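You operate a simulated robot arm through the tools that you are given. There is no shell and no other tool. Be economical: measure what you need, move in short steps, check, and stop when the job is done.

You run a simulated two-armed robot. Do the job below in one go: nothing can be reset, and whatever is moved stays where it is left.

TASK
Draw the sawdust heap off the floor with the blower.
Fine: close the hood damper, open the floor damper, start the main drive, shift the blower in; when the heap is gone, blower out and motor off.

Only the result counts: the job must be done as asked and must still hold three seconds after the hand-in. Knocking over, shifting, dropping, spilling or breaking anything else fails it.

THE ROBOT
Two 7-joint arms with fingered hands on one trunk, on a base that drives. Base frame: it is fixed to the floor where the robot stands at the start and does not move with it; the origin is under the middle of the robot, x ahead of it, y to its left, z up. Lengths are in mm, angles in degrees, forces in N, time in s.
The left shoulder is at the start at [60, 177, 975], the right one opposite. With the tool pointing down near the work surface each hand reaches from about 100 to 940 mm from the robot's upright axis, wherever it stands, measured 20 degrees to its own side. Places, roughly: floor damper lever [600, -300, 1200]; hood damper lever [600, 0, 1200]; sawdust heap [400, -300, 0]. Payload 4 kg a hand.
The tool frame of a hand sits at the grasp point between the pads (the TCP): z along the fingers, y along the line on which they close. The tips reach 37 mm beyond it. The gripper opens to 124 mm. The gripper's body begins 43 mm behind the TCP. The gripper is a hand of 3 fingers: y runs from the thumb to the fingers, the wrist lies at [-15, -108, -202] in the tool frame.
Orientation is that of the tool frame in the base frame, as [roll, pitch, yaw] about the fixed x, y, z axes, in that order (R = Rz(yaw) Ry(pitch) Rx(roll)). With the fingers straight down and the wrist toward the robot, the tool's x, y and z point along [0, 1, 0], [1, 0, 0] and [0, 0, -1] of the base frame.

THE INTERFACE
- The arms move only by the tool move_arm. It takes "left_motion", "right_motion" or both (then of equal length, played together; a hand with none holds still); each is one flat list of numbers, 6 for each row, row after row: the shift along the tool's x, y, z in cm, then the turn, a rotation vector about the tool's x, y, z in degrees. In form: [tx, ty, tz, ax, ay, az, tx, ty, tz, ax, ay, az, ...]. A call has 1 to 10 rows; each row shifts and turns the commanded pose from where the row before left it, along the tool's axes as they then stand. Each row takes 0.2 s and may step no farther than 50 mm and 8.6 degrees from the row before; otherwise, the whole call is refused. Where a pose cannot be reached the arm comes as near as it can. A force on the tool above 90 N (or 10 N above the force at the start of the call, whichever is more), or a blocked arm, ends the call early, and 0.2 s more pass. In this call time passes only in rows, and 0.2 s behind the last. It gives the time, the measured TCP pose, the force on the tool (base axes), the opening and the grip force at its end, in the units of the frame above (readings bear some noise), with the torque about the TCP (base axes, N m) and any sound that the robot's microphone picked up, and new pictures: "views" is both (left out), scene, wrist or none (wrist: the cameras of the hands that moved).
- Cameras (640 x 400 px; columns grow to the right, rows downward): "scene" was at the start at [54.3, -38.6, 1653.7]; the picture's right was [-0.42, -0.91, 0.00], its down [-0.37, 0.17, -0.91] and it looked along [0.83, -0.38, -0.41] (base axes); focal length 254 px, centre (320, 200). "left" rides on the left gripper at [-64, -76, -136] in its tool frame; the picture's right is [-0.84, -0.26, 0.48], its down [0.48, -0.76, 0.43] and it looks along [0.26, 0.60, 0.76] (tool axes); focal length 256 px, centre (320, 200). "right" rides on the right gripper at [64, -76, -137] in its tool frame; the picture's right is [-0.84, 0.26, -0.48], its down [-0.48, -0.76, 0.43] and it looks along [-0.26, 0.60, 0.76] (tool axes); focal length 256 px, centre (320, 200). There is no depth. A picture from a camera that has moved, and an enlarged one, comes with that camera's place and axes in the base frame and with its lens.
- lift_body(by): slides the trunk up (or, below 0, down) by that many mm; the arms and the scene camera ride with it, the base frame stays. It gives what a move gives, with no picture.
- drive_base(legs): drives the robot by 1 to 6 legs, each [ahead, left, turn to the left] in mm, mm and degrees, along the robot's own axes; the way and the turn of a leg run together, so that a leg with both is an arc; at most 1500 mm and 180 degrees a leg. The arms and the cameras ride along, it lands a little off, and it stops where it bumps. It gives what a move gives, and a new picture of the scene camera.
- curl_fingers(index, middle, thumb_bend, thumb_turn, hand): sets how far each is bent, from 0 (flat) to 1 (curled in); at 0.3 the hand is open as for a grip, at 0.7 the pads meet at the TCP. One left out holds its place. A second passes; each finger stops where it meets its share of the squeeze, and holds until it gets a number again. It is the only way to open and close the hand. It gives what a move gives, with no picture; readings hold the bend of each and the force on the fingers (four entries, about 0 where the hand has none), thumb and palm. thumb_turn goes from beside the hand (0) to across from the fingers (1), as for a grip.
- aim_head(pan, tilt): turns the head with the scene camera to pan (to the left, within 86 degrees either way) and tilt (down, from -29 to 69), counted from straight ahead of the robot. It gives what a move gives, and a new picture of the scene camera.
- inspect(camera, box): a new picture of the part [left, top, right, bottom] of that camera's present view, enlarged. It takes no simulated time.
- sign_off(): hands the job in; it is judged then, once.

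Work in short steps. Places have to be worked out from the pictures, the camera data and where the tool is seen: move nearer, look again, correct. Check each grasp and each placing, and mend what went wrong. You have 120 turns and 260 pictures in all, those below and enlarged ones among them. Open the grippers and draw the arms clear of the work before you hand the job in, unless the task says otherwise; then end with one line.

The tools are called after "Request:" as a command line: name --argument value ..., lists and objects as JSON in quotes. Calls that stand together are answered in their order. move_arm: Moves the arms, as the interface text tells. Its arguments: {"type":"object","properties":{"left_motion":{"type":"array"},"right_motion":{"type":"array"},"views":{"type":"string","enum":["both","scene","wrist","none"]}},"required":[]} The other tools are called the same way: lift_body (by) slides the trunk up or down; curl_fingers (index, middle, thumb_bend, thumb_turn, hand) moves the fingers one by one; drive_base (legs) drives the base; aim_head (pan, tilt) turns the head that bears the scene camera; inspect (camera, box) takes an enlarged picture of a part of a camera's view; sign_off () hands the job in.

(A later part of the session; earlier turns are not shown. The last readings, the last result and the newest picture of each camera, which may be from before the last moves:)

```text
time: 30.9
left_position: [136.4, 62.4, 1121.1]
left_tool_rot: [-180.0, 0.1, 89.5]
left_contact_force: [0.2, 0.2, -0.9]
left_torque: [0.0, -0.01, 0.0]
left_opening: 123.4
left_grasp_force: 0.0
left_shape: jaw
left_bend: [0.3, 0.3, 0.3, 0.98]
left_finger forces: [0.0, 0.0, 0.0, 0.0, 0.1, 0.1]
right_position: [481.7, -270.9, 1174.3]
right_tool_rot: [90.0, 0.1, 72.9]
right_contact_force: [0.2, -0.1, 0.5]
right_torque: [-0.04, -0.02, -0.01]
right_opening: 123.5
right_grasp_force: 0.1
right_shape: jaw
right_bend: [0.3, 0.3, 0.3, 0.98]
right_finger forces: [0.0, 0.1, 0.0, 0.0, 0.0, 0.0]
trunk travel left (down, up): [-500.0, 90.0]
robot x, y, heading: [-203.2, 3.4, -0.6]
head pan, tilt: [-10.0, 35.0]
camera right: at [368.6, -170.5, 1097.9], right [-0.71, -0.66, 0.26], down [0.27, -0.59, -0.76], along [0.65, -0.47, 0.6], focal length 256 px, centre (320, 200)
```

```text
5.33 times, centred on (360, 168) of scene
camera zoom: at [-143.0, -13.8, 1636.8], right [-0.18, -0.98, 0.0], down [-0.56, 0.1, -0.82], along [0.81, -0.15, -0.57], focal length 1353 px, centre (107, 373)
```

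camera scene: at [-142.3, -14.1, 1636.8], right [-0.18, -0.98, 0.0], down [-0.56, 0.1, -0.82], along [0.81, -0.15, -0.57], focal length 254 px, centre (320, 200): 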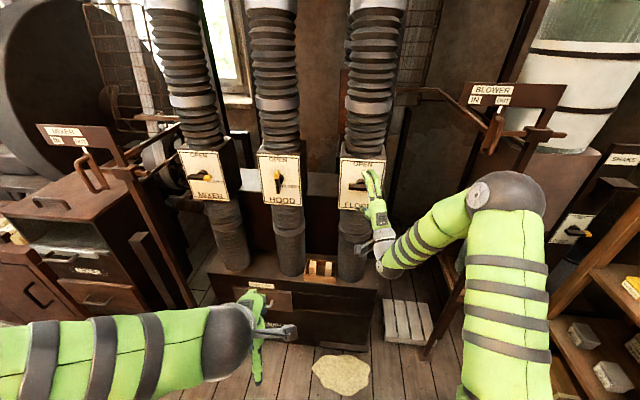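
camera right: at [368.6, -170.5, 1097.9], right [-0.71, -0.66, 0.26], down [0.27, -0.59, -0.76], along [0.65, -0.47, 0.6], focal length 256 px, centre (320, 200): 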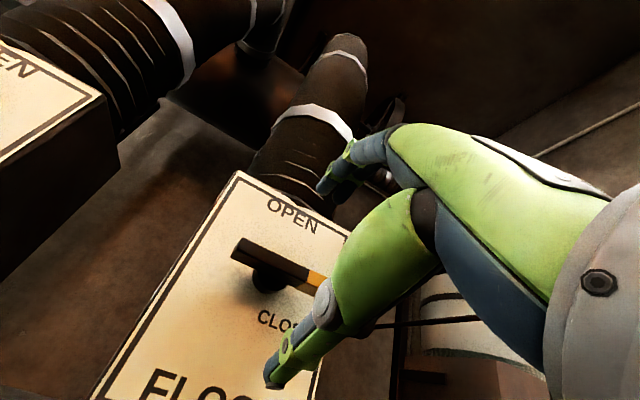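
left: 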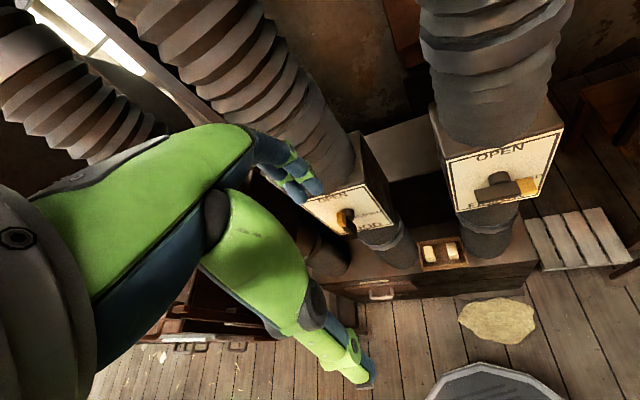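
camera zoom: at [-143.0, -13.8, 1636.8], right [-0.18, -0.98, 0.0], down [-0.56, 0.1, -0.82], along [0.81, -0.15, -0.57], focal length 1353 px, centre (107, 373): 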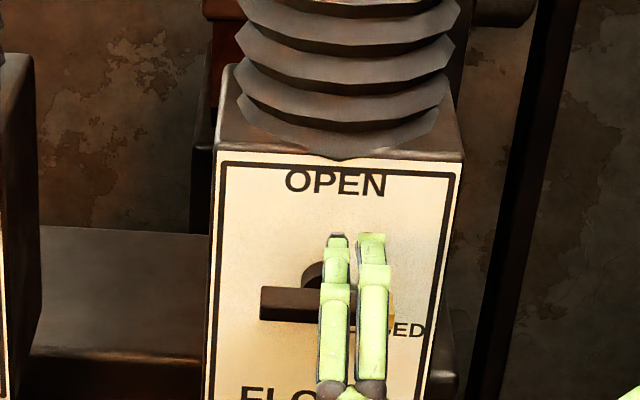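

Bar centre re-estimated at (540,-283,1174), about 59 mm ahead and ~8 mm left of the TCP. I advance 47 mm straddling the bar.

Request:
move_arm --right_motion '[0.8, 0, 1.7, 0, 0, 0, 0, 0, 1.5, 0, 0, 0, 0, 0, 1.5, 0, 0, 0]' --views "wrist"

Request:
inspect --camera "scene" --box '[300, 130, 420, 205]'

```text
time: 31.7
left_position: [136.5, 62.1, 1120.0]
left_tool_rot: [180.0, 0.0, 89.6]
left_contact_force: [-0.1, -1.0, 0.7]
left_torque: [0.01, 0.04, 0.05]
left_opening: 123.8
left_grasp_force: 0.0
left_shape: jaw
left_bend: [0.3, 0.3, 0.3, 0.98]
left_finger forces: [0.0, 0.0, 0.1, 0.0, 0.0, 0.0]
right_position: [529.4, -277.3, 1172.9]
right_tool_rot: [90.0, 0.1, 73.0]
right_contact_force: [0.2, 0.8, 1.0]
right_torque: [0.01, 0.0, 0.0]
right_opening: 124.0
right_grasp_force: 0.0
right_shape: jaw
right_bend: [0.3, 0.3, 0.3, 0.98]
right_finger forces: [0.0, 0.0, 0.1, 0.0, 0.1, 0.0]
trunk travel left (down, up): [-500.0, 90.0]
robot x, y, heading: [-199.1, 2.2, -0.4]
head pan, tilt: [-10.0, 35.0]
camera right: at [415.8, -177.1, 1096.9], right [-0.7, -0.66, 0.26], down [0.28, -0.59, -0.76], along [0.65, -0.46, 0.6], focal length 256 px, centre (320, 200)
```

right: 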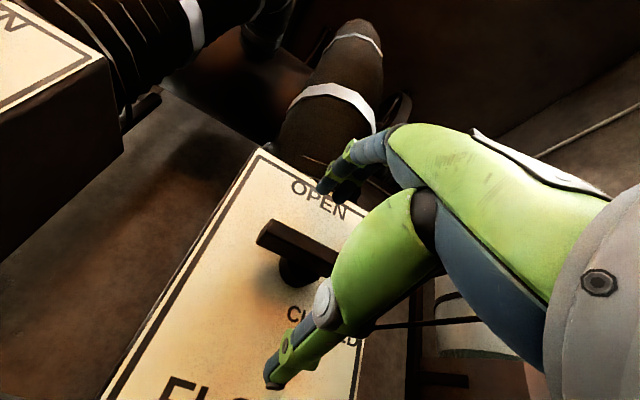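

```text
5.33 times, centred on (360, 168) of scene
camera zoom: at [-142.9, -14.3, 1636.8], right [-0.18, -0.98, 0.0], down [-0.56, 0.1, -0.82], along [0.81, -0.15, -0.57], focal length 1353 px, centre (107, 373)
```

zoom: 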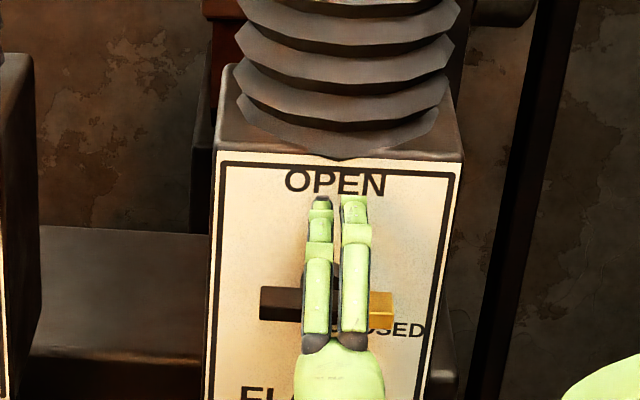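

Hand is centred on the bar; the bar lies ~20 mm beyond the TCP. I go 10 mm farther and close the fingers.

Request:
move_arm --right_motion '[0, 0, 1.0, 0, 0, 0]' --views "none"

Request:
curl_fingers --hand "right" --index 0.7 --middle 0.7 --thumb_bend 0.7

Request:
inspect --camera "right" --box '[160, 100, 480, 300]'

Request:
inspect --camera "scene" --box '[300, 130, 420, 205]'

```text
time: 32.1
left_position: [136.8, 62.8, 1121.0]
left_tool_rot: [-179.9, 0.0, 89.6]
left_contact_force: [-0.4, 0.1, -0.6]
left_torque: [0.03, 0.0, 0.01]
left_opening: 123.9
left_grasp_force: 0.0
left_shape: jaw
left_bend: [0.3, 0.3, 0.3, 0.98]
left_finger forces: [0.0, 0.0, 0.0, 0.0, 0.1, 0.1]
right_position: [538.9, -279.8, 1173.6]
right_tool_rot: [90.0, 0.0, 73.2]
right_contact_force: [-0.3, -0.1, 0.0]
right_torque: [0.04, -0.02, -0.01]
right_opening: 123.8
right_grasp_force: 0.0
right_shape: jaw
right_bend: [0.3, 0.3, 0.3, 0.98]
right_finger forces: [0.0, 0.1, 0.0, 0.0, 0.0, 0.1]
trunk travel left (down, up): [-500.0, 90.0]
robot x, y, heading: [-203.7, 1.2, -0.4]
head pan, tilt: [-10.0, 35.0]
```

```text
time: 33.1
left_position: [136.8, 62.4, 1121.6]
left_tool_rot: [-179.9, 0.0, 89.6]
left_contact_force: [-0.2, 0.0, -0.4]
left_torque: [-0.01, 0.04, 0.01]
left_opening: 123.6
left_grasp_force: 0.0
left_shape: jaw
left_bend: [0.3, 0.3, 0.3, 0.98]
left_finger forces: [0.0, 0.0, 0.1, 0.0, 0.0, 0.0]
right_position: [539.5, -281.2, 1175.0]
right_tool_rot: [90.0, 0.0, 73.0]
right_contact_force: [-0.4, -1.9, -1.2]
right_torque: [-0.24, -0.44, -0.04]
right_opening: 27.5
right_grasp_force: 18.5
right_shape: fingers
right_bend: [0.63, 0.63, 0.64, 0.97]
right_finger forces: [8.2, 9.7, 0.0, 0.0, 18.9, 0.0]
trunk travel left (down, up): [-500.0, 90.0]
robot x, y, heading: [-195.1, 1.2, -0.2]
head pan, tilt: [-10.0, 35.0]
```

```text
2.00 times, centred on (320, 200) of right
camera zoom: at [425.9, -180.2, 1097.6], right [-0.7, -0.66, 0.26], down [0.28, -0.59, -0.76], along [0.65, -0.46, 0.6], focal length 512 px, centre (320, 200)
```

zoom: 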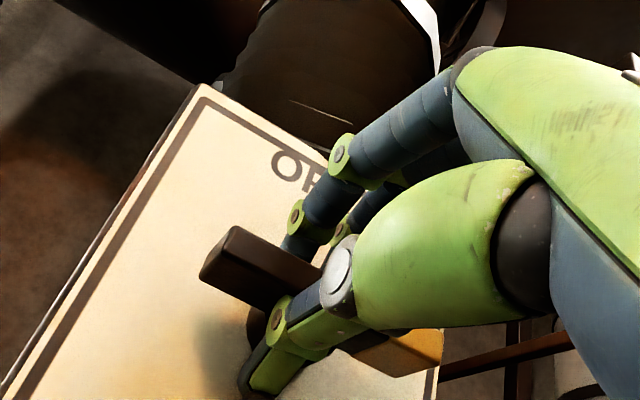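

```text
5.33 times, centred on (360, 168) of scene
camera zoom: at [-143.0, -14.4, 1636.8], right [-0.18, -0.98, 0.0], down [-0.56, 0.1, -0.82], along [0.81, -0.15, -0.57], focal length 1353 px, centre (107, 373)
```

zoom: 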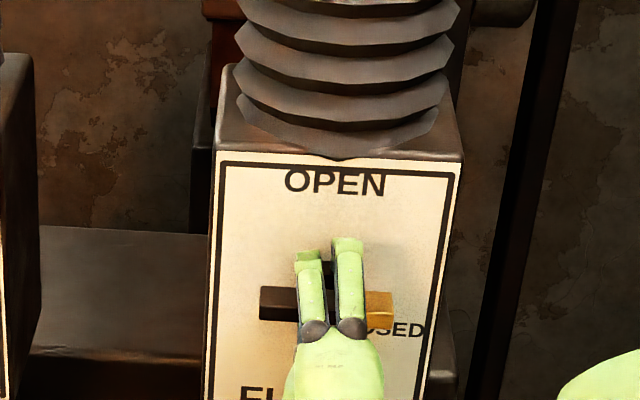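

Firm, balanced grip on the bar. I turn it counter-clockwise (yellow tip from right to up), first 42°.

Request:
move_arm --right_motion '[0, 0, 0, 0, 0, -8.4, 0, 0, 0, 0, 0, -8.4, 0, 0, 0, 0, 0, -8.4, 0, 0, 0, 0, 0, -8.4, 0, 0, 0, 0, 0, -8.4]' --views "scene"

Request:
inspect --camera "scene" --box '[300, 130, 420, 205]'

```text
time: 34.3
left_position: [135.3, 61.2, 1121.7]
left_tool_rot: [-179.9, 0.0, 89.5]
left_contact_force: [0.4, 0.4, -0.2]
left_torque: [0.02, -0.03, 0.0]
left_opening: 123.8
left_grasp_force: 0.0
left_shape: jaw
left_bend: [0.3, 0.3, 0.3, 0.98]
left_finger forces: [0.0, 0.1, 0.0, 0.0, 0.0, 0.0]
right_position: [538.6, -280.8, 1173.4]
right_tool_rot: [89.8, 42.1, 72.9]
right_contact_force: [0.4, -10.0, 9.2]
right_torque: [-0.07, -0.59, -0.05]
right_opening: 25.1
right_grasp_force: 20.2
right_shape: fingers
right_bend: [0.63, 0.64, 0.65, 0.96]
right_finger forces: [6.7, 14.7, 0.0, 0.1, 17.8, 0.0]
trunk travel left (down, up): [-500.0, 90.0]
robot x, y, heading: [-197.4, -1.6, -0.5]
head pan, tilt: [-10.0, 35.0]
camera scene: at [-143.7, -15.2, 1636.9], right [-0.18, -0.98, 0.0], down [-0.56, 0.1, -0.82], along [0.81, -0.15, -0.57], focal length 254 px, centre (320, 200)
```

scene: 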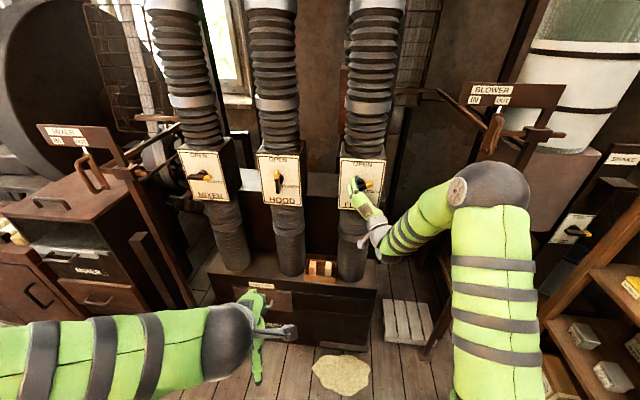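

```text
5.33 times, centred on (360, 168) of scene
camera zoom: at [-143.7, -15.2, 1636.9], right [-0.18, -0.98, 0.0], down [-0.56, 0.1, -0.82], along [0.81, -0.15, -0.57], focal length 1353 px, centre (107, 373)
```

zoom: 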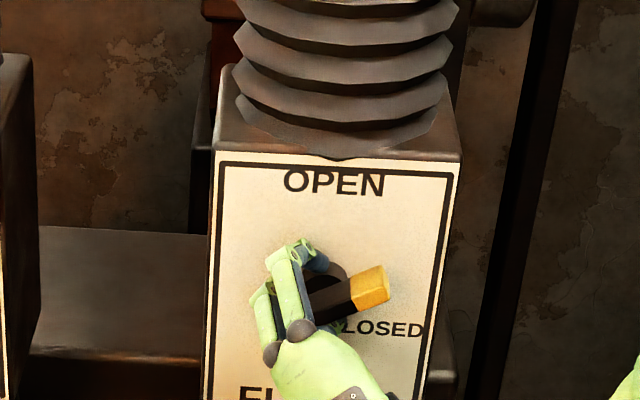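

The lever follows but the pivot is a little right and above the hand axis (side force ~13 N). I correct 6 mm and go on turning.

Request:
move_arm --right_motion '[-0.6, 0, 0, 0, 0, 0, 0, 0, 0, 0, 0, -8.4, 0, 0, 0, 0, 0, -8.4, 0, 0, 0, 0, 0, -8.4]' --views "none"

Request:
inspect --camera "scene" --box '[300, 130, 420, 205]'

```text
time: 35.3
left_position: [137.0, 61.8, 1121.7]
left_tool_rot: [-179.9, 0.0, 89.5]
left_contact_force: [0.7, -0.7, 0.3]
left_torque: [0.03, -0.03, -0.01]
left_opening: 123.5
left_grasp_force: 0.0
left_shape: jaw
left_bend: [0.3, 0.3, 0.3, 0.98]
left_finger forces: [0.0, 0.0, 0.1, 0.0, 0.1, 0.0]
right_position: [539.5, -283.0, 1175.8]
right_tool_rot: [90.0, 67.3, 73.3]
right_contact_force: [3.1, 3.7, -0.3]
right_torque: [-0.01, -0.21, 0.35]
right_opening: 25.2
right_grasp_force: 19.4
right_shape: fingers
right_bend: [0.63, 0.64, 0.65, 0.94]
right_finger forces: [9.7, 12.1, 0.0, 0.0, 16.9, 0.0]
trunk travel left (down, up): [-500.0, 90.0]
robot x, y, heading: [-199.6, -2.7, -0.5]
head pan, tilt: [-10.0, 35.0]
```

```text
5.33 times, centred on (360, 168) of scene
camera zoom: at [-142.6, -13.6, 1636.8], right [-0.18, -0.98, 0.0], down [-0.56, 0.1, -0.82], along [0.81, -0.15, -0.57], focal length 1353 px, centre (107, 373)
```

zoom: 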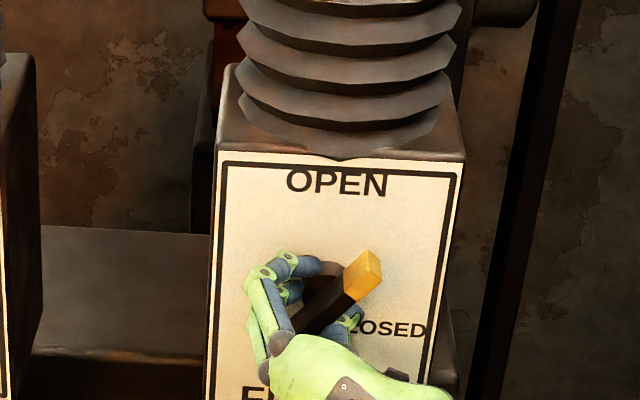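

Force is low, lever around 50°. I continue.

Request:
move_arm --right_motion '[0, 0, 0, 0, 0, -8.4, 0, 0, 0, 0, 0, -8.4, 0, 0, 0, 0, 0, -8.4, 0, 0, 0, 0, 0, -8.4]' --views "none"

Request:
inspect --camera "scene" --box '[300, 130, 420, 205]'

```text
time: 36.3
left_position: [136.9, 62.5, 1120.6]
left_tool_rot: [-179.9, -0.1, 89.6]
left_contact_force: [-0.7, -0.4, 0.4]
left_torque: [0.04, -0.01, 0.01]
left_opening: 123.7
left_grasp_force: 0.0
left_shape: jaw
left_bend: [0.3, 0.3, 0.3, 0.98]
left_finger forces: [0.1, 0.0, 0.1, 0.0, 0.0, 0.0]
right_position: [537.8, -283.5, 1175.6]
right_tool_rot: [-90.1, 79.0, -106.8]
right_contact_force: [3.0, 6.7, -0.1]
right_torque: [-0.01, -0.05, 0.56]
right_opening: 25.0
right_grasp_force: 19.4
right_shape: fingers
right_bend: [0.63, 0.63, 0.65, 0.96]
right_finger forces: [9.7, 14.1, 0.0, 0.0, 14.4, 0.0]
trunk travel left (down, up): [-500.0, 90.0]
robot x, y, heading: [-201.4, 2.5, -0.6]
head pan, tilt: [-10.0, 35.0]
```

```text
5.33 times, centred on (360, 168) of scene
camera zoom: at [-142.6, -13.4, 1636.8], right [-0.18, -0.98, 0.0], down [-0.56, 0.1, -0.82], along [0.81, -0.15, -0.57], focal length 1353 px, centre (107, 373)
```

zoom: 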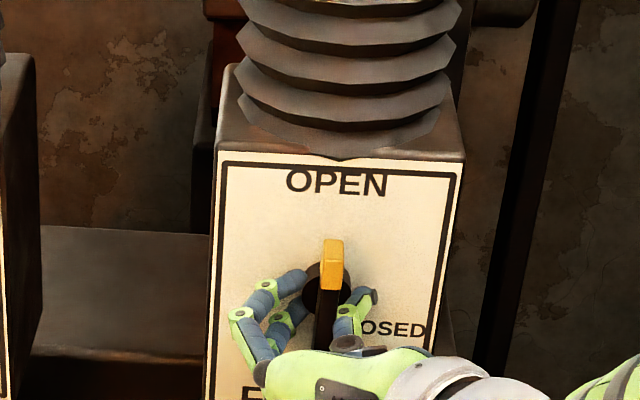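

The floor lever stands upright at OPEN. I release and retreat 100 mm.

Request:
curl_fingers --hand "right" --index 0.3 --middle 0.3 --thumb_bend 0.3

Request:
move_arm --right_motion '[0, 0, -3, 0, 0, 0, 0, 0, -4, 0, 0, 5, 0, 0, -4, 0, 0, 6]' --views "none"

Request:
inspect --camera "scene" --box '[230, 130, 390, 230]'

```text
time: 37.3
left_position: [136.2, 61.0, 1121.4]
left_tool_rot: [-179.8, 0.0, 89.6]
left_contact_force: [0.6, 0.5, 0.1]
left_torque: [-0.02, 0.0, -0.02]
left_opening: 123.4
left_grasp_force: 0.1
left_shape: jaw
left_bend: [0.3, 0.3, 0.3, 0.98]
left_finger forces: [0.1, 0.0, 0.1, 0.0, 0.1, 0.1]
right_position: [537.3, -285.1, 1176.9]
right_tool_rot: [-89.9, 79.2, -106.7]
right_contact_force: [1.1, 0.6, -0.3]
right_torque: [0.01, -0.01, -0.03]
right_opening: 123.2
right_grasp_force: 0.0
right_shape: fingers
right_bend: [0.3, 0.3, 0.3, 0.97]
right_finger forces: [0.0, 0.0, 0.0, 0.0, 0.0, 0.0]
trunk travel left (down, up): [-500.0, 90.0]
robot x, y, heading: [-199.9, -0.6, -0.7]
head pan, tilt: [-10.0, 35.0]
```

```text
time: 38.1
left_position: [136.1, 61.9, 1123.3]
left_tool_rot: [-179.9, 0.0, 89.7]
left_contact_force: [-0.8, -0.1, 0.4]
left_torque: [-0.02, -0.02, 0.0]
left_opening: 124.0
left_grasp_force: 0.0
left_shape: jaw
left_bend: [0.3, 0.3, 0.3, 0.98]
left_finger forces: [0.0, 0.0, 0.0, 0.0, 0.0, 0.0]
right_position: [433.2, -251.2, 1177.4]
right_tool_rot: [96.1, 89.8, 79.2]
right_contact_force: [-1.1, -0.1, 0.3]
right_torque: [-0.02, 0.0, -0.04]
right_opening: 123.0
right_grasp_force: 0.1
right_shape: fingers
right_bend: [0.3, 0.3, 0.3, 0.98]
right_finger forces: [0.0, 0.0, 0.1, 0.0, 0.1, 0.0]
trunk travel left (down, up): [-500.0, 90.0]
robot x, y, heading: [-197.8, 0.2, -0.3]
head pan, tilt: [-10.0, 35.0]
```

```text
4.00 times, centred on (310, 180) of scene
camera zoom: at [-143.7, -14.2, 1636.9], right [-0.18, -0.98, 0.0], down [-0.56, 0.1, -0.82], along [0.81, -0.15, -0.57], focal length 1014 px, centre (360, 280)
```

zoom: 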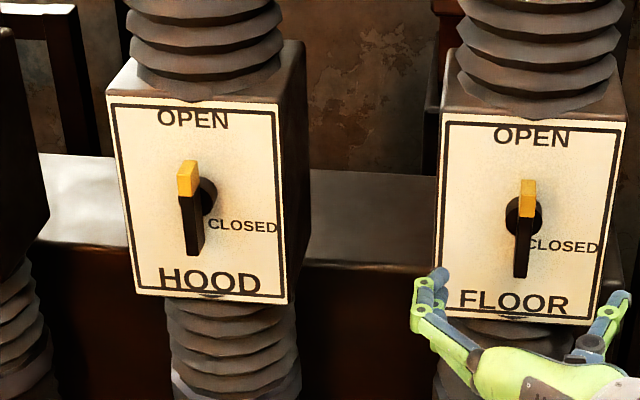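

Floor lever OPEN, confirmed. By the same geometry the hood bar centre is ≈ (634,-7,1176); I shift the hand sideways along the panel line to stand before it.

Request:
move_arm --right_motion '[0, 4.8, 0.15, 0, 0, 0, 0, 4.8, 0.15, 0, 0, 0, 0, 4.8, 0.15, 0, 0, 0, 0, 4.8, 0.15, 0, 0, 0, 0, 4.8, 0.15, 0, 0, 0, 0, 4.8, 0.15, 0, 0, 0]' --views "wrist"

Request:
inspect --camera "scene" --box '[230, 130, 390, 230]'

```text
time: 39.5
left_position: [136.0, 63.0, 1120.1]
left_tool_rot: [-179.9, 0.0, 89.5]
left_contact_force: [0.2, 0.3, -0.4]
left_torque: [0.0, -0.02, 0.03]
left_opening: 123.7
left_grasp_force: 0.0
left_shape: jaw
left_bend: [0.3, 0.3, 0.3, 0.98]
left_finger forces: [0.0, 0.1, 0.1, 0.1, 0.0, 0.0]
right_position: [523.2, 21.8, 1179.4]
right_tool_rot: [82.8, 89.9, 65.8]
right_contact_force: [-0.4, -0.3, 0.2]
right_torque: [0.0, -0.01, -0.01]
right_opening: 123.3
right_grasp_force: 0.1
right_shape: fingers
right_bend: [0.3, 0.3, 0.3, 0.98]
right_finger forces: [0.1, 0.1, 0.1, 0.1, 0.0, 0.1]
trunk travel left (down, up): [-500.0, 90.0]
robot x, y, heading: [-203.3, 1.3, -0.3]
head pan, tilt: [-10.0, 35.0]
camera right: at [369.9, -11.9, 1115.7], right [-0.39, 0.38, 0.84], down [0.2, -0.85, 0.48], along [0.9, 0.35, 0.26], focal length 256 px, centre (320, 200)
```

right: 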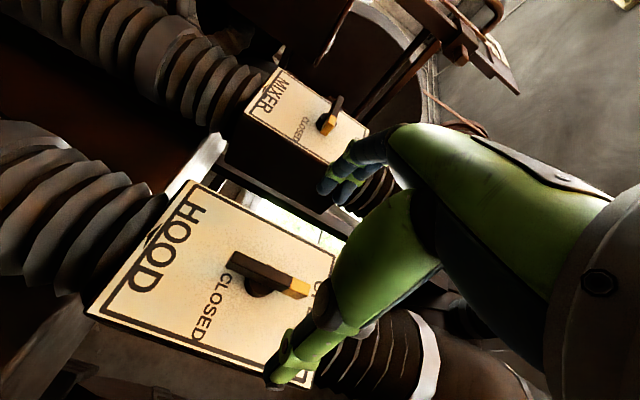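

```text
4.00 times, centred on (310, 180) of scene
camera zoom: at [-143.1, -13.0, 1636.9], right [-0.18, -0.98, 0.0], down [-0.56, 0.1, -0.82], along [0.81, -0.15, -0.57], focal length 1014 px, centre (360, 280)
```

zoom: 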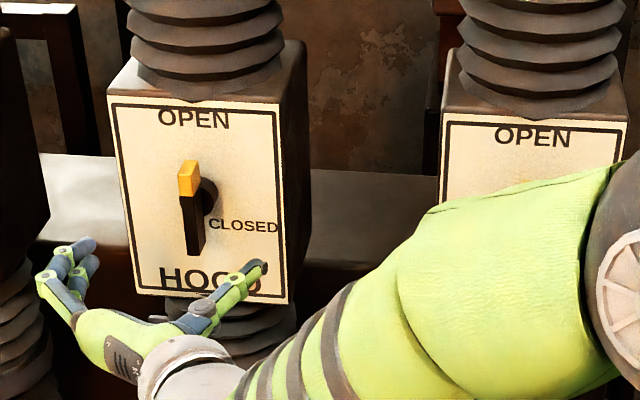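

Wrist view confirms the bar centre at (634,-5,1176). I advance 100 mm and straddle it.

Request:
move_arm --right_motion '[0.3, 0.1, 3, 0, 0, 0, 0, 0, 3, 0, 0, 0, 0, 0, 2, 0, 0, 0, 0, 0, 2, 0, 0, 0]' --views "wrist"

Request:
inspect --camera "scene" --box '[230, 130, 390, 230]'

```text
time: 40.5
left_position: [137.5, 61.2, 1122.0]
left_tool_rot: [-179.9, 0.0, 89.6]
left_contact_force: [-0.7, -0.3, 0.3]
left_torque: [0.01, -0.01, -0.03]
left_opening: 123.7
left_grasp_force: 0.0
left_shape: jaw
left_bend: [0.3, 0.3, 0.3, 0.98]
left_finger forces: [0.0, 0.0, 0.0, 0.1, 0.1, 0.0]
right_position: [618.4, -7.6, 1175.1]
right_tool_rot: [100.9, 89.9, 83.9]
right_contact_force: [0.1, -0.2, -0.5]
right_torque: [0.0, 0.02, 0.0]
right_opening: 123.3
right_grasp_force: 0.1
right_shape: fingers
right_bend: [0.3, 0.3, 0.3, 0.98]
right_finger forces: [0.1, 0.0, 0.0, 0.0, 0.1, 0.0]
trunk travel left (down, up): [-500.0, 90.0]
robot x, y, heading: [-203.3, 2.1, -0.5]
head pan, tilt: [-10.0, 35.0]
camera right: at [465.3, -39.9, 1111.4], right [-0.39, 0.38, 0.84], down [0.2, -0.85, 0.48], along [0.9, 0.35, 0.26], focal length 256 px, centre (320, 200)
```

right: 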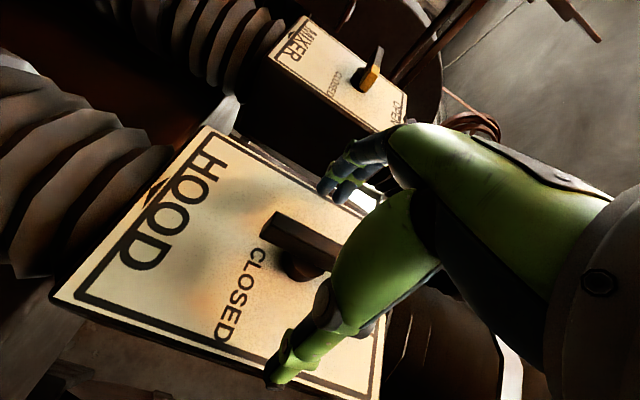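

```text
4.00 times, centred on (310, 180) of scene
camera zoom: at [-142.7, -14.3, 1636.8], right [-0.18, -0.98, 0.0], down [-0.56, 0.1, -0.82], along [0.81, -0.15, -0.57], focal length 1014 px, centre (360, 280)
```

zoom: 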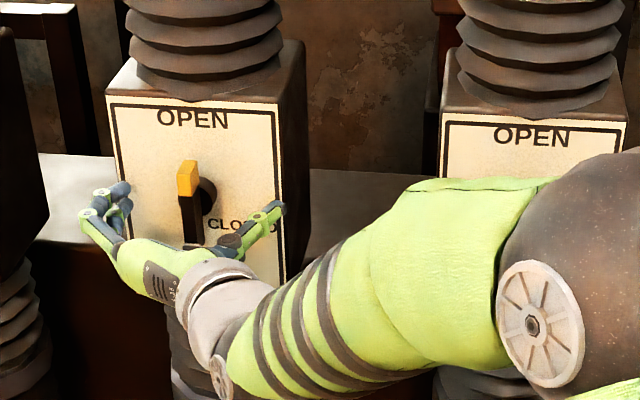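

Bar is between thumb and fingers; I close.

Request:
curl_fingers --hand "right" --index 0.7 --middle 0.7 --thumb_bend 0.7

Request:
move_arm --right_motion '[0, 0, 0, 0, 0, 8.4, 0, 0, 0, 0, 0, 8.4, 0, 0, 0, 0, 0, 8.4, 0, 0, 0, 0, 0, 8.4, 0, 0, 0, 0, 0, 8.4]' --views "none"

Request:
inspect --camera "scene" --box '[230, 130, 390, 230]'

```text
time: 41.5
left_position: [136.9, 61.3, 1120.8]
left_tool_rot: [-179.9, 0.0, 89.7]
left_contact_force: [0.2, -0.1, 0.0]
left_torque: [0.02, -0.02, 0.04]
left_opening: 123.7
left_grasp_force: 0.1
left_shape: jaw
left_bend: [0.3, 0.3, 0.3, 0.98]
left_finger forces: [0.0, 0.0, 0.0, 0.1, 0.1, 0.0]
right_position: [618.2, -3.9, 1176.7]
right_tool_rot: [80.0, 89.7, 63.1]
right_contact_force: [2.5, 5.1, 0.9]
right_torque: [-0.08, -0.01, 0.64]
right_opening: 26.7
right_grasp_force: 18.7
right_shape: fingers
right_bend: [0.62, 0.63, 0.65, 0.97]
right_finger forces: [9.9, 11.1, 0.0, 0.1, 15.7, 0.0]
trunk travel left (down, up): [-500.0, 90.0]
robot x, y, heading: [-198.8, 4.5, -0.4]
head pan, tilt: [-10.0, 35.0]
```

```text
time: 42.7
left_position: [137.0, 62.2, 1122.0]
left_tool_rot: [-179.9, 0.1, 89.6]
left_contact_force: [0.2, 0.8, 0.5]
left_torque: [0.03, 0.05, 0.0]
left_opening: 124.0
left_grasp_force: 0.1
left_shape: jaw
left_bend: [0.3, 0.3, 0.3, 0.98]
left_finger forces: [0.0, 0.0, 0.0, 0.1, 0.0, 0.1]
right_position: [618.4, -4.7, 1174.2]
right_tool_rot: [90.1, 47.7, 73.4]
right_contact_force: [-8.7, 5.4, -2.7]
right_torque: [-0.2, -0.29, 0.48]
right_opening: 26.2
right_grasp_force: 19.4
right_shape: fingers
right_bend: [0.62, 0.63, 0.65, 0.96]
right_finger forces: [10.3, 9.4, 0.0, 0.1, 19.7, 0.0]
trunk travel left (down, up): [-500.0, 90.0]
robot x, y, heading: [-197.9, 1.6, -0.4]
head pan, tilt: [-10.0, 35.0]
```

```text
4.00 times, centred on (310, 180) of scene
camera zoom: at [-144.3, -13.3, 1636.9], right [-0.18, -0.98, 0.0], down [-0.56, 0.1, -0.82], along [0.81, -0.15, -0.57], focal length 1014 px, centre (360, 280)
```

zoom: 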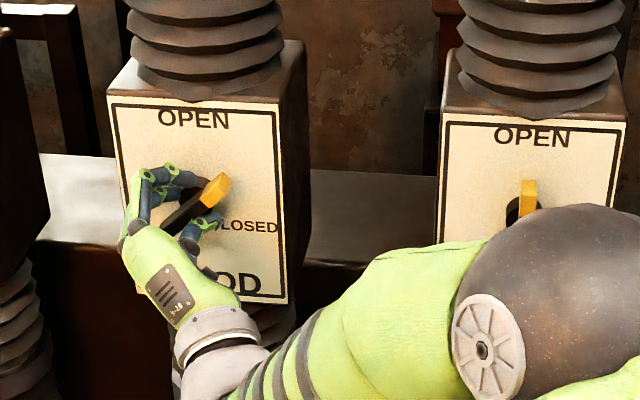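

The lever follows well (~42°). Continue to the stop.

Request:
move_arm --right_motion '[0, 0, 0, 0, 0, 8.4, 0, 0, 0, 0, 0, 8.4, 0, 0, 0, 0, 0, 8.4, 0, 0, 0, 0, 0, 8.4, 0, 0, 0, 0, 0, 8.4, 0, 0, 0, 0, 0, 8.4]' --views "none"

Request:
inspect --camera "scene" --box '[230, 130, 390, 230]'

```text
time: 44.1
left_position: [136.4, 63.1, 1120.6]
left_tool_rot: [-179.8, 0.1, 89.6]
left_contact_force: [0.2, -0.1, 0.2]
left_torque: [0.02, -0.01, -0.01]
left_opening: 123.8
left_grasp_force: 0.0
left_shape: jaw
left_bend: [0.3, 0.3, 0.3, 0.98]
left_finger forces: [0.1, 0.0, 0.0, 0.0, 0.0, 0.0]
right_position: [619.5, -4.0, 1173.8]
right_tool_rot: [90.1, -2.6, 73.2]
right_contact_force: [-10.3, 12.2, -9.0]
right_torque: [-0.45, -0.3, 0.35]
right_opening: 27.4
right_grasp_force: 22.5
right_shape: fingers
right_bend: [0.63, 0.64, 0.64, 0.97]
right_finger forces: [10.1, 8.6, 0.0, 0.1, 26.4, 0.1]
trunk travel left (down, up): [-500.0, 90.0]
robot x, y, heading: [-201.6, 1.3, -0.3]
head pan, tilt: [-10.0, 35.0]
```

```text
4.00 times, centred on (310, 180) of scene
camera zoom: at [-143.7, -12.3, 1636.8], right [-0.18, -0.98, 0.0], down [-0.56, 0.1, -0.82], along [0.81, -0.15, -0.57], focal length 1014 px, centre (360, 280)
```

zoom: 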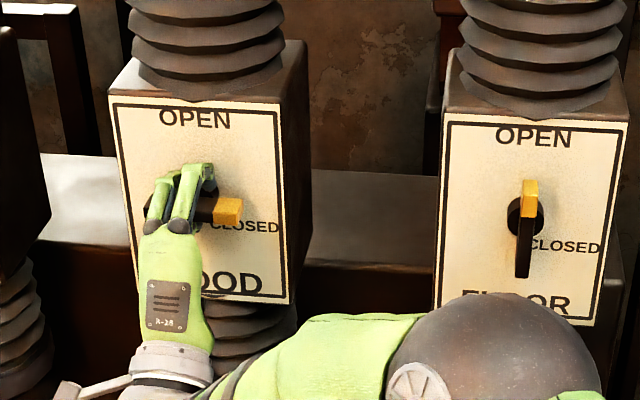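

Nearly horizontal; one more push of 8°, then release, back off and compare.

Request:
move_arm --right_motion '[0, 0, 0, 0, 0, 8]' --views "none"

Request:
curl_fingers --hand "right" --index 0.3 --middle 0.3 --thumb_bend 0.3

Request:
move_arm --right_motion '[0, 0, -3, 0, 0, 0, 0, 0, -4, 0, 0, -5, 0, 0, -4, 0, 0, -5]' --views "none"

Request:
inspect --camera "scene" --box '[180, 130, 400, 268]'

```text
time: 44.5
left_position: [136.4, 63.2, 1121.4]
left_tool_rot: [-179.9, 0.0, 89.5]
left_contact_force: [0.1, 0.5, 0.6]
left_torque: [-0.01, -0.01, 0.0]
left_opening: 123.6
left_grasp_force: 0.1
left_shape: jaw
left_bend: [0.3, 0.3, 0.3, 0.98]
left_finger forces: [0.0, 0.0, 0.0, 0.0, 0.1, 0.1]
right_position: [618.9, -3.4, 1172.9]
right_tool_rot: [90.0, -10.6, 73.5]
right_contact_force: [-8.9, 15.8, -10.0]
right_torque: [-0.59, -0.24, 0.5]
right_opening: 28.0
right_grasp_force: 24.0
right_shape: fingers
right_bend: [0.63, 0.64, 0.63, 0.98]
right_finger forces: [12.7, 7.5, 0.0, 0.0, 28.3, 0.0]
trunk travel left (down, up): [-500.0, 90.0]
robot x, y, heading: [-202.1, 1.0, -0.4]
head pan, tilt: [-10.0, 35.0]
```

```text
time: 45.5
left_position: [135.9, 61.8, 1120.5]
left_tool_rot: [-180.0, 0.0, 89.6]
left_contact_force: [0.3, 0.0, 0.4]
left_torque: [0.0, 0.01, 0.03]
left_opening: 123.6
left_grasp_force: 0.0
left_shape: jaw
left_bend: [0.3, 0.3, 0.3, 0.98]
left_finger forces: [0.0, 0.0, 0.1, 0.0, 0.1, 0.0]
right_position: [621.0, -6.9, 1174.0]
right_tool_rot: [90.0, -10.6, 73.1]
right_contact_force: [0.5, 0.1, -0.6]
right_torque: [0.0, -0.01, -0.02]
right_opening: 123.3
right_grasp_force: 0.0
right_shape: fingers
right_bend: [0.3, 0.3, 0.3, 0.97]
right_finger forces: [0.0, 0.0, 0.0, 0.0, 0.0, 0.0]
trunk travel left (down, up): [-500.0, 90.0]
robot x, y, heading: [-202.4, 4.6, -0.3]
head pan, tilt: [-10.0, 35.0]
```

```text
time: 46.3
left_position: [135.5, 62.6, 1121.1]
left_tool_rot: [-179.9, -0.1, 89.6]
left_contact_force: [-0.1, 0.1, 0.3]
left_torque: [-0.02, 0.01, -0.02]
left_opening: 123.8
left_grasp_force: 0.0
left_shape: jaw
left_bend: [0.3, 0.3, 0.3, 0.98]
left_finger forces: [0.1, 0.0, 0.0, 0.0, 0.0, 0.1]
right_position: [513.4, 26.8, 1172.2]
right_tool_rot: [89.9, -0.5, 73.3]
right_contact_force: [0.2, 0.3, -0.7]
right_torque: [-0.01, 0.02, 0.0]
right_opening: 123.1
right_grasp_force: 0.0
right_shape: fingers
right_bend: [0.3, 0.3, 0.3, 0.98]
right_finger forces: [0.0, 0.0, 0.1, 0.1, 0.0, 0.0]
trunk travel left (down, up): [-500.0, 90.0]
robot x, y, heading: [-200.0, 3.0, -0.1]
head pan, tilt: [-10.0, 35.0]
```

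```text
2.90 times, centred on (290, 199) of scene
camera zoom: at [-143.8, -13.8, 1636.9], right [-0.18, -0.98, 0.0], down [-0.56, 0.1, -0.82], along [0.81, -0.15, -0.57], focal length 735 px, centre (407, 203)
```

zoom: 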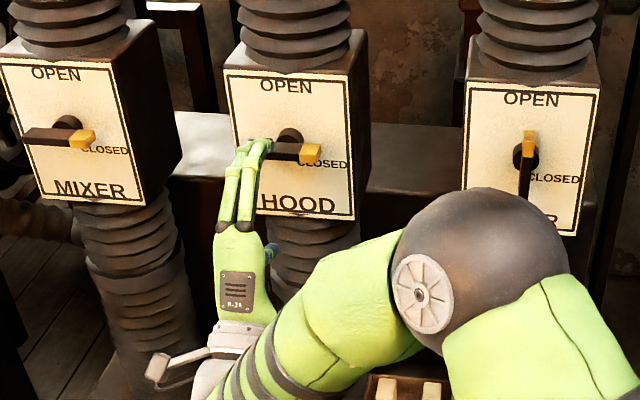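

Hood closed, floor open. Now to the main drive: I draw the right hand back some and turn left 60° to view the route.

Request:
move_arm --right_motion '[0, 0, -4, 0, 0, 0, -2, 0, -4, 0, 0, 0, -2, 0, -4, 0, 0, 0]' --views "none"

Request:
drive_base --legs '[[0, 0, 60]]'

Request:
aim_head --pan 0 --tilt 20

```text
time: 46.9
left_position: [130.3, 66.9, 1115.4]
left_tool_rot: [-178.8, -1.0, 90.0]
left_contact_force: [-31.1, 13.7, -10.4]
left_torque: [-0.09, 0.05, 0.91]
left_opening: 123.1
left_grasp_force: 0.0
left_shape: jaw
left_bend: [0.39, 0.32, 0.3, 0.98]
left_finger forces: [0.1, 0.0, 0.1, 0.1, 0.1, 0.0]
right_position: [451.2, 17.1, 1175.4]
right_tool_rot: [89.5, -0.5, 71.7]
right_contact_force: [0.2, 0.7, -0.4]
right_torque: [-0.02, -0.01, 0.01]
right_opening: 123.3
right_grasp_force: 0.2
right_shape: fingers
right_bend: [0.3, 0.3, 0.3, 0.98]
right_finger forces: [0.1, 0.0, 0.0, 0.1, 0.0, 0.1]
trunk travel left (down, up): [-500.0, 90.0]
robot x, y, heading: [-202.7, 1.9, -0.5]
head pan, tilt: [-10.0, 35.0]
stopped in row 2 (left hand): the force on the tool passed its limit at 104 N (the readings are from after the stop); the commanded pose is now the measured one
```

```text
time: 49.9
left_position: [-87.3, 317.7, 1114.2]
left_tool_rot: [-178.9, -0.8, 148.9]
left_contact_force: [-44.7, -26.1, -8.2]
left_torque: [0.19, -0.54, 1.73]
left_opening: 122.1
left_grasp_force: 0.1
left_shape: jaw
left_bend: [0.42, 0.34, 0.3, 0.98]
left_finger forces: [0.0, 0.0, 0.1, 0.0, 0.0, 0.1]
right_position: [117.7, 567.4, 1175.7]
right_tool_rot: [89.6, -0.3, 130.6]
right_contact_force: [0.4, -0.1, 0.9]
right_torque: [-0.02, -0.03, -0.02]
right_opening: 123.4
right_grasp_force: 0.2
right_shape: fingers
right_bend: [0.3, 0.3, 0.3, 0.98]
right_finger forces: [0.0, 0.0, 0.1, 0.0, 0.1, 0.0]
trunk travel left (down, up): [-500.0, 90.0]
robot x, y, heading: [-200.6, -2.9, 58.4]
head pan, tilt: [-10.0, 35.0]
camera scene: at [-157.4, 42.1, 1636.9], right [0.75, -0.66, 0.0], down [-0.38, -0.43, -0.82], along [0.54, 0.61, -0.57], focal length 254 px, centre (320, 200)
```

scene: 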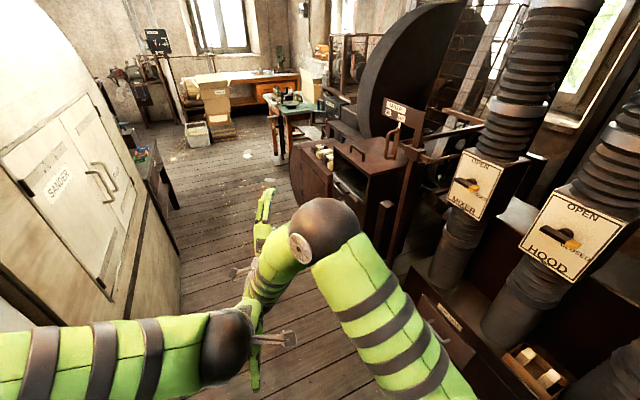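

```text
time: 50.6
left_position: [-86.8, 317.1, 1112.0]
left_tool_rot: [-178.8, -1.0, 149.0]
left_contact_force: [-33.7, -21.1, -2.9]
left_torque: [0.42, -0.5, 1.23]
left_opening: 122.7
left_grasp_force: 0.0
left_shape: jaw
left_bend: [0.39, 0.33, 0.3, 0.98]
left_finger forces: [0.0, 0.1, 0.1, 0.1, 0.0, 0.1]
right_position: [118.7, 567.5, 1175.0]
right_tool_rot: [89.4, -0.4, 130.8]
right_contact_force: [-0.7, 0.4, -0.3]
right_torque: [0.0, 0.04, 0.02]
right_opening: 123.5
right_grasp_force: 0.1
right_shape: fingers
right_bend: [0.3, 0.3, 0.3, 0.98]
right_finger forces: [0.1, 0.0, 0.0, 0.1, 0.1, 0.1]
trunk travel left (down, up): [-500.0, 90.0]
robot x, y, heading: [-199.6, 1.6, 58.4]
head pan, tilt: [0.0, 20.0]
camera scene: at [-167.0, 55.5, 1660.6], right [0.85, -0.52, 0.0], down [-0.18, -0.29, -0.94], along [0.49, 0.8, -0.34], focal length 254 px, centre (320, 200)
```

scene: 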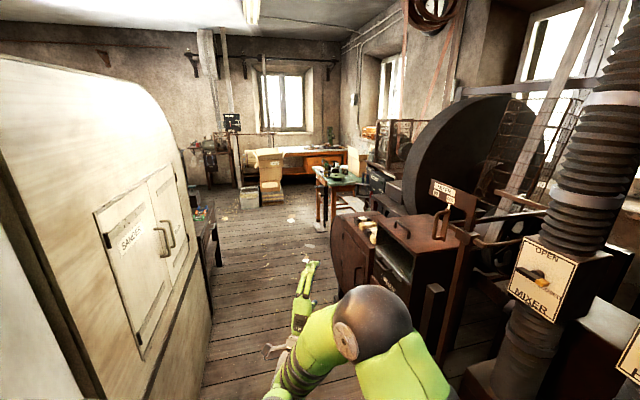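

The right forearm presses the left hand (about 35 N); I move the right hand forward and to the right to free it.

Request:
move_arm --right_motion '[-3, 0, 3, 0, 0, 0, -3, 0, 3, 0, 0, 0, -3, 0, 2, 0, 0, 0, -4, 0, 0, 0, 0, 0, -4, 0, 0, 0, 0, 0]' --views "scene"

```text
time: 51.8
left_position: [-86.4, 318.0, 1113.4]
left_tool_rot: [-178.9, -0.9, 148.9]
left_contact_force: [0.1, -0.2, 0.5]
left_torque: [0.0, -0.02, -0.01]
left_opening: 123.7
left_grasp_force: 0.0
left_shape: jaw
left_bend: [0.3, 0.3, 0.3, 0.98]
left_finger forces: [0.0, 0.0, 0.1, 0.0, 0.1, 0.0]
right_position: [291.6, 490.6, 1173.4]
right_tool_rot: [89.6, -0.3, 130.9]
right_contact_force: [-0.2, 0.1, 0.4]
right_torque: [-0.04, 0.0, 0.01]
right_opening: 123.3
right_grasp_force: 0.0
right_shape: fingers
right_bend: [0.3, 0.3, 0.3, 0.98]
right_finger forces: [0.0, 0.0, 0.1, 0.1, 0.0, 0.0]
trunk travel left (down, up): [-500.0, 90.0]
robot x, y, heading: [-197.8, 2.7, 58.6]
head pan, tilt: [0.0, 20.0]
camera scene: at [-166.3, 55.1, 1660.7], right [0.85, -0.52, 0.0], down [-0.18, -0.29, -0.94], along [0.49, 0.8, -0.34], focal length 254 px, centre (320, 200)
```

scene: 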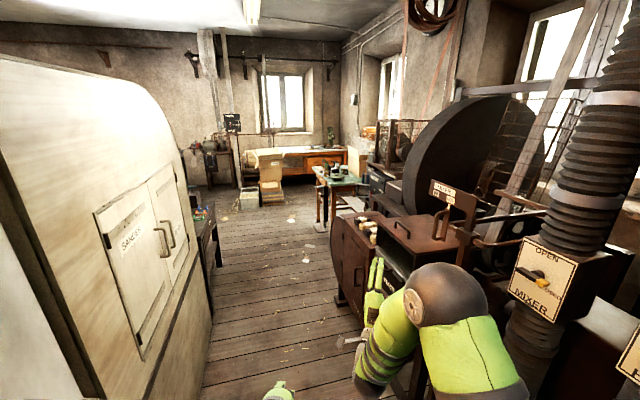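

Free. I zoom on the main drive from here to triangulate it.

Request:
inspect --camera "scene" --box '[340, 140, 436, 200]'

```text
6.67 times, centred on (388, 170) of scene
camera zoom: at [-166.3, 55.1, 1660.7], right [0.85, -0.52, 0.0], down [-0.18, -0.29, -0.94], along [0.49, 0.8, -0.34], focal length 1691 px, centre (-133, 400)
```

zoom: 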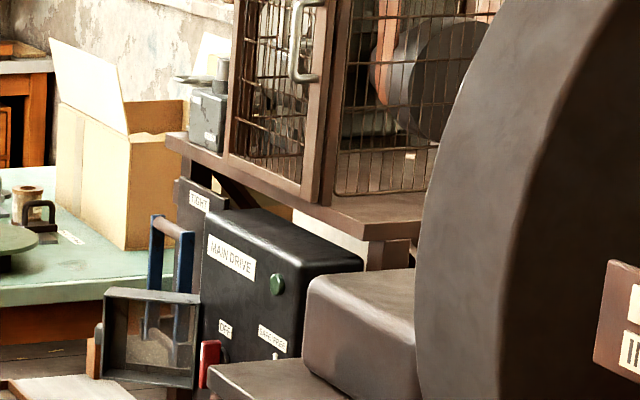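

The aisle runs at about 75° azimuth, ~1.1 m wide; main drive box near (1380,1570,1056) facing the aisle. I turn to 75° and drive up the aisle.

Request:
drive_base --legs '[[0, 0, 16], [1100, -170, 0]]'

Request:
aim_head --pan -50 --tilt 30

```text
time: 58.4
left_position: [286.6, 1329.4, 1115.2]
left_tool_rot: [-178.9, -0.8, 163.7]
left_contact_force: [0.5, 0.2, 0.5]
left_torque: [-0.01, 0.0, 0.0]
left_opening: 123.5
left_grasp_force: 0.1
left_shape: jaw
left_bend: [0.3, 0.3, 0.3, 0.98]
left_finger forces: [0.0, 0.0, 0.0, 0.1, 0.0, 0.0]
right_position: [606.0, 1593.3, 1172.7]
right_tool_rot: [89.6, -0.3, 145.6]
right_contact_force: [0.0, 0.9, 0.4]
right_torque: [0.01, 0.0, 0.01]
right_opening: 123.1
right_grasp_force: 0.1
right_shape: fingers
right_bend: [0.3, 0.3, 0.3, 0.98]
right_finger forces: [0.0, 0.0, 0.0, 0.0, 0.0, 0.0]
trunk travel left (down, up): [-500.0, 90.0]
robot x, y, heading: [253.6, 994.8, 73.2]
head pan, tilt: [0.0, 20.0]
camera scene: at [275.6, 1055.6, 1660.7], right [0.96, -0.29, 0.0], down [-0.1, -0.33, -0.94], along [0.27, 0.9, -0.34], focal length 254 px, centre (320, 200)
```

scene: 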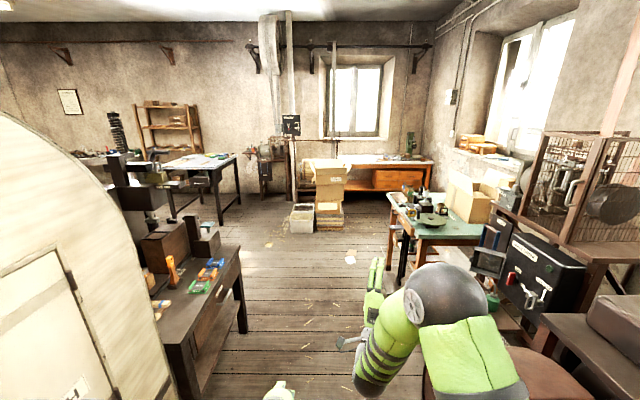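

```text
time: 59.5
left_position: [286.1, 1329.2, 1113.7]
left_tool_rot: [-178.9, -0.9, 163.7]
left_contact_force: [0.6, 0.3, 0.6]
left_torque: [-0.02, 0.01, -0.01]
left_opening: 123.8
left_grasp_force: 0.1
left_shape: jaw
left_bend: [0.3, 0.3, 0.3, 0.98]
left_finger forces: [0.0, 0.0, 0.0, 0.0, 0.0, 0.0]
right_position: [605.8, 1594.5, 1174.1]
right_tool_rot: [89.5, -0.4, 145.6]
right_contact_force: [0.2, -1.3, 0.3]
right_torque: [-0.01, 0.0, 0.0]
right_opening: 123.4
right_grasp_force: 0.1
right_shape: fingers
right_bend: [0.3, 0.3, 0.3, 0.98]
right_finger forces: [0.0, 0.1, 0.1, 0.0, 0.0, 0.0]
trunk travel left (down, up): [-500.0, 90.0]
robot x, y, heading: [253.7, 990.1, 73.3]
head pan, tilt: [-50.0, 30.0]
camera scene: at [331.6, 1001.9, 1644.7], right [0.4, -0.92, 0.0], down [-0.46, -0.2, -0.87], along [0.8, 0.34, -0.5], focal length 254 px, centre (320, 200)
```

scene: 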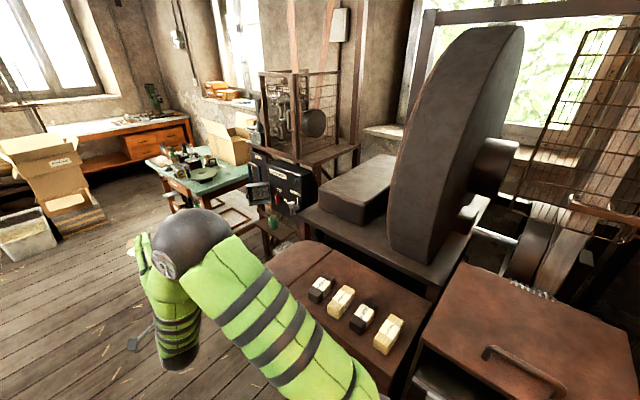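

Now the box is visible; zoom in for details.

Request:
inspect --camera "scene" --box '[230, 140, 342, 210]'

```text
5.71 times, centred on (286, 175) of scene
camera zoom: at [331.6, 1001.9, 1644.7], right [0.4, -0.92, 0.0], down [-0.46, -0.2, -0.87], along [0.8, 0.34, -0.5], focal length 1449 px, centre (514, 343)
```

zoom: 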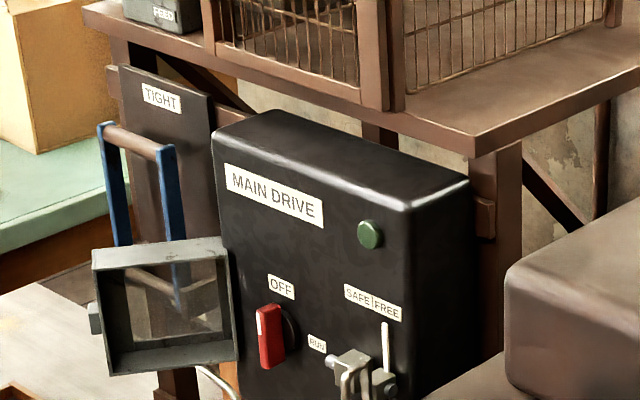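

Knob ≈ (1465,1760,880), face normal toward (-0.96,0.29). I drive to about (560,1900) and turn right to face the box squarely.

Request:
drive_base --legs '[[960, -32, 0], [0, 0, -90]]'

Request:
aim_head --pan 0 --tilt 35

Request:
inspect --camera "scene" --box '[240, 130, 400, 230]'

```text
time: 68.3
left_position: [885.2, 1895.4, 1114.8]
left_tool_rot: [-178.8, -0.9, 77.5]
left_contact_force: [-0.1, -0.3, 0.5]
left_torque: [0.0, -0.04, -0.04]
left_opening: 123.7
left_grasp_force: 0.0
left_shape: jaw
left_bend: [0.3, 0.3, 0.3, 0.98]
left_finger forces: [0.0, 0.1, 0.1, 0.0, 0.0, 0.0]
right_position: [1170.3, 1594.2, 1172.1]
right_tool_rot: [89.6, -0.3, 59.4]
right_contact_force: [-0.6, 0.2, -0.8]
right_torque: [-0.03, 0.0, -0.01]
right_opening: 123.1
right_grasp_force: 0.0
right_shape: fingers
right_bend: [0.3, 0.3, 0.3, 0.98]
right_finger forces: [0.0, 0.1, 0.0, 0.0, 0.0, 0.0]
trunk travel left (down, up): [-500.0, 90.0]
robot x, y, heading: [553.2, 1903.3, -12.9]
head pan, tilt: [-50.0, 30.0]
camera scene: at [561.8, 1828.2, 1644.6], right [-0.89, -0.46, 0.0], down [-0.23, 0.44, -0.87], along [0.4, -0.77, -0.5], focal length 254 px, centre (320, 200)
```

scene: 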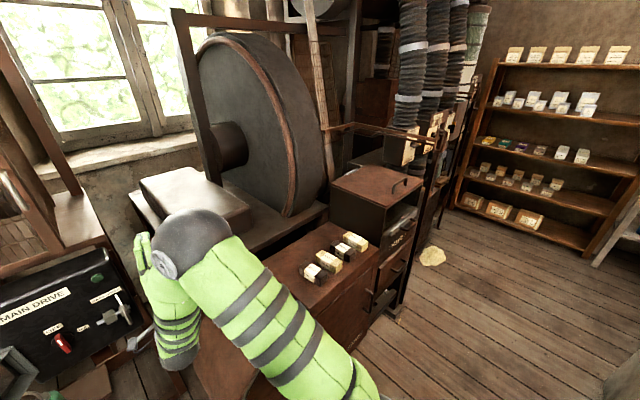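

```text
time: 69.4
left_position: [885.3, 1896.2, 1114.3]
left_tool_rot: [-178.9, -0.9, 77.6]
left_contact_force: [0.3, -1.0, -0.2]
left_torque: [-0.02, 0.0, 0.03]
left_opening: 124.1
left_grasp_force: 0.0
left_shape: jaw
left_bend: [0.3, 0.3, 0.3, 0.98]
left_finger forces: [0.0, 0.1, 0.0, 0.0, 0.0, 0.0]
right_position: [1170.5, 1592.0, 1173.6]
right_tool_rot: [89.6, -0.3, 59.4]
right_contact_force: [-0.4, -0.5, 0.1]
right_torque: [0.02, 0.0, -0.02]
right_opening: 123.4
right_grasp_force: 0.0
right_shape: fingers
right_bend: [0.3, 0.3, 0.3, 0.98]
right_finger forces: [0.0, 0.1, 0.1, 0.1, 0.1, 0.1]
trunk travel left (down, up): [-500.0, 90.0]
robot x, y, heading: [550.4, 1903.7, -12.7]
head pan, tilt: [0.0, 35.0]
camera scene: at [606.3, 1889.1, 1636.9], right [-0.22, -0.97, 0.0], down [-0.56, 0.13, -0.82], along [0.8, -0.18, -0.57], focal length 254 px, centre (320, 200)
```

scene: 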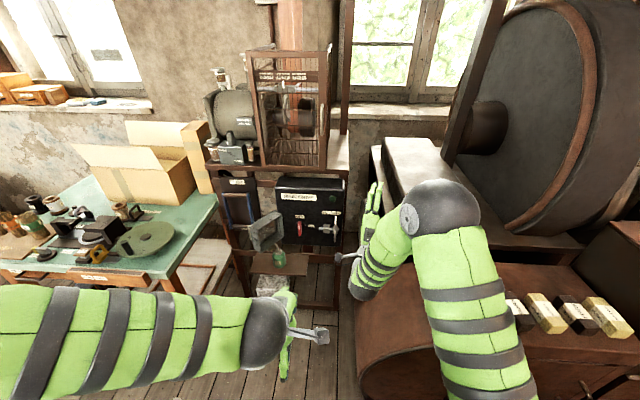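

```text
4.00 times, centred on (320, 180) of scene
camera zoom: at [606.3, 1889.1, 1636.9], right [-0.22, -0.97, 0.0], down [-0.56, 0.13, -0.82], along [0.8, -0.18, -0.57], focal length 1014 px, centre (320, 280)
```

zoom: 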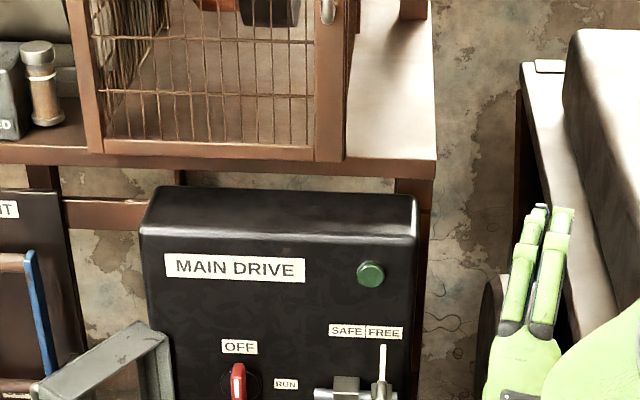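

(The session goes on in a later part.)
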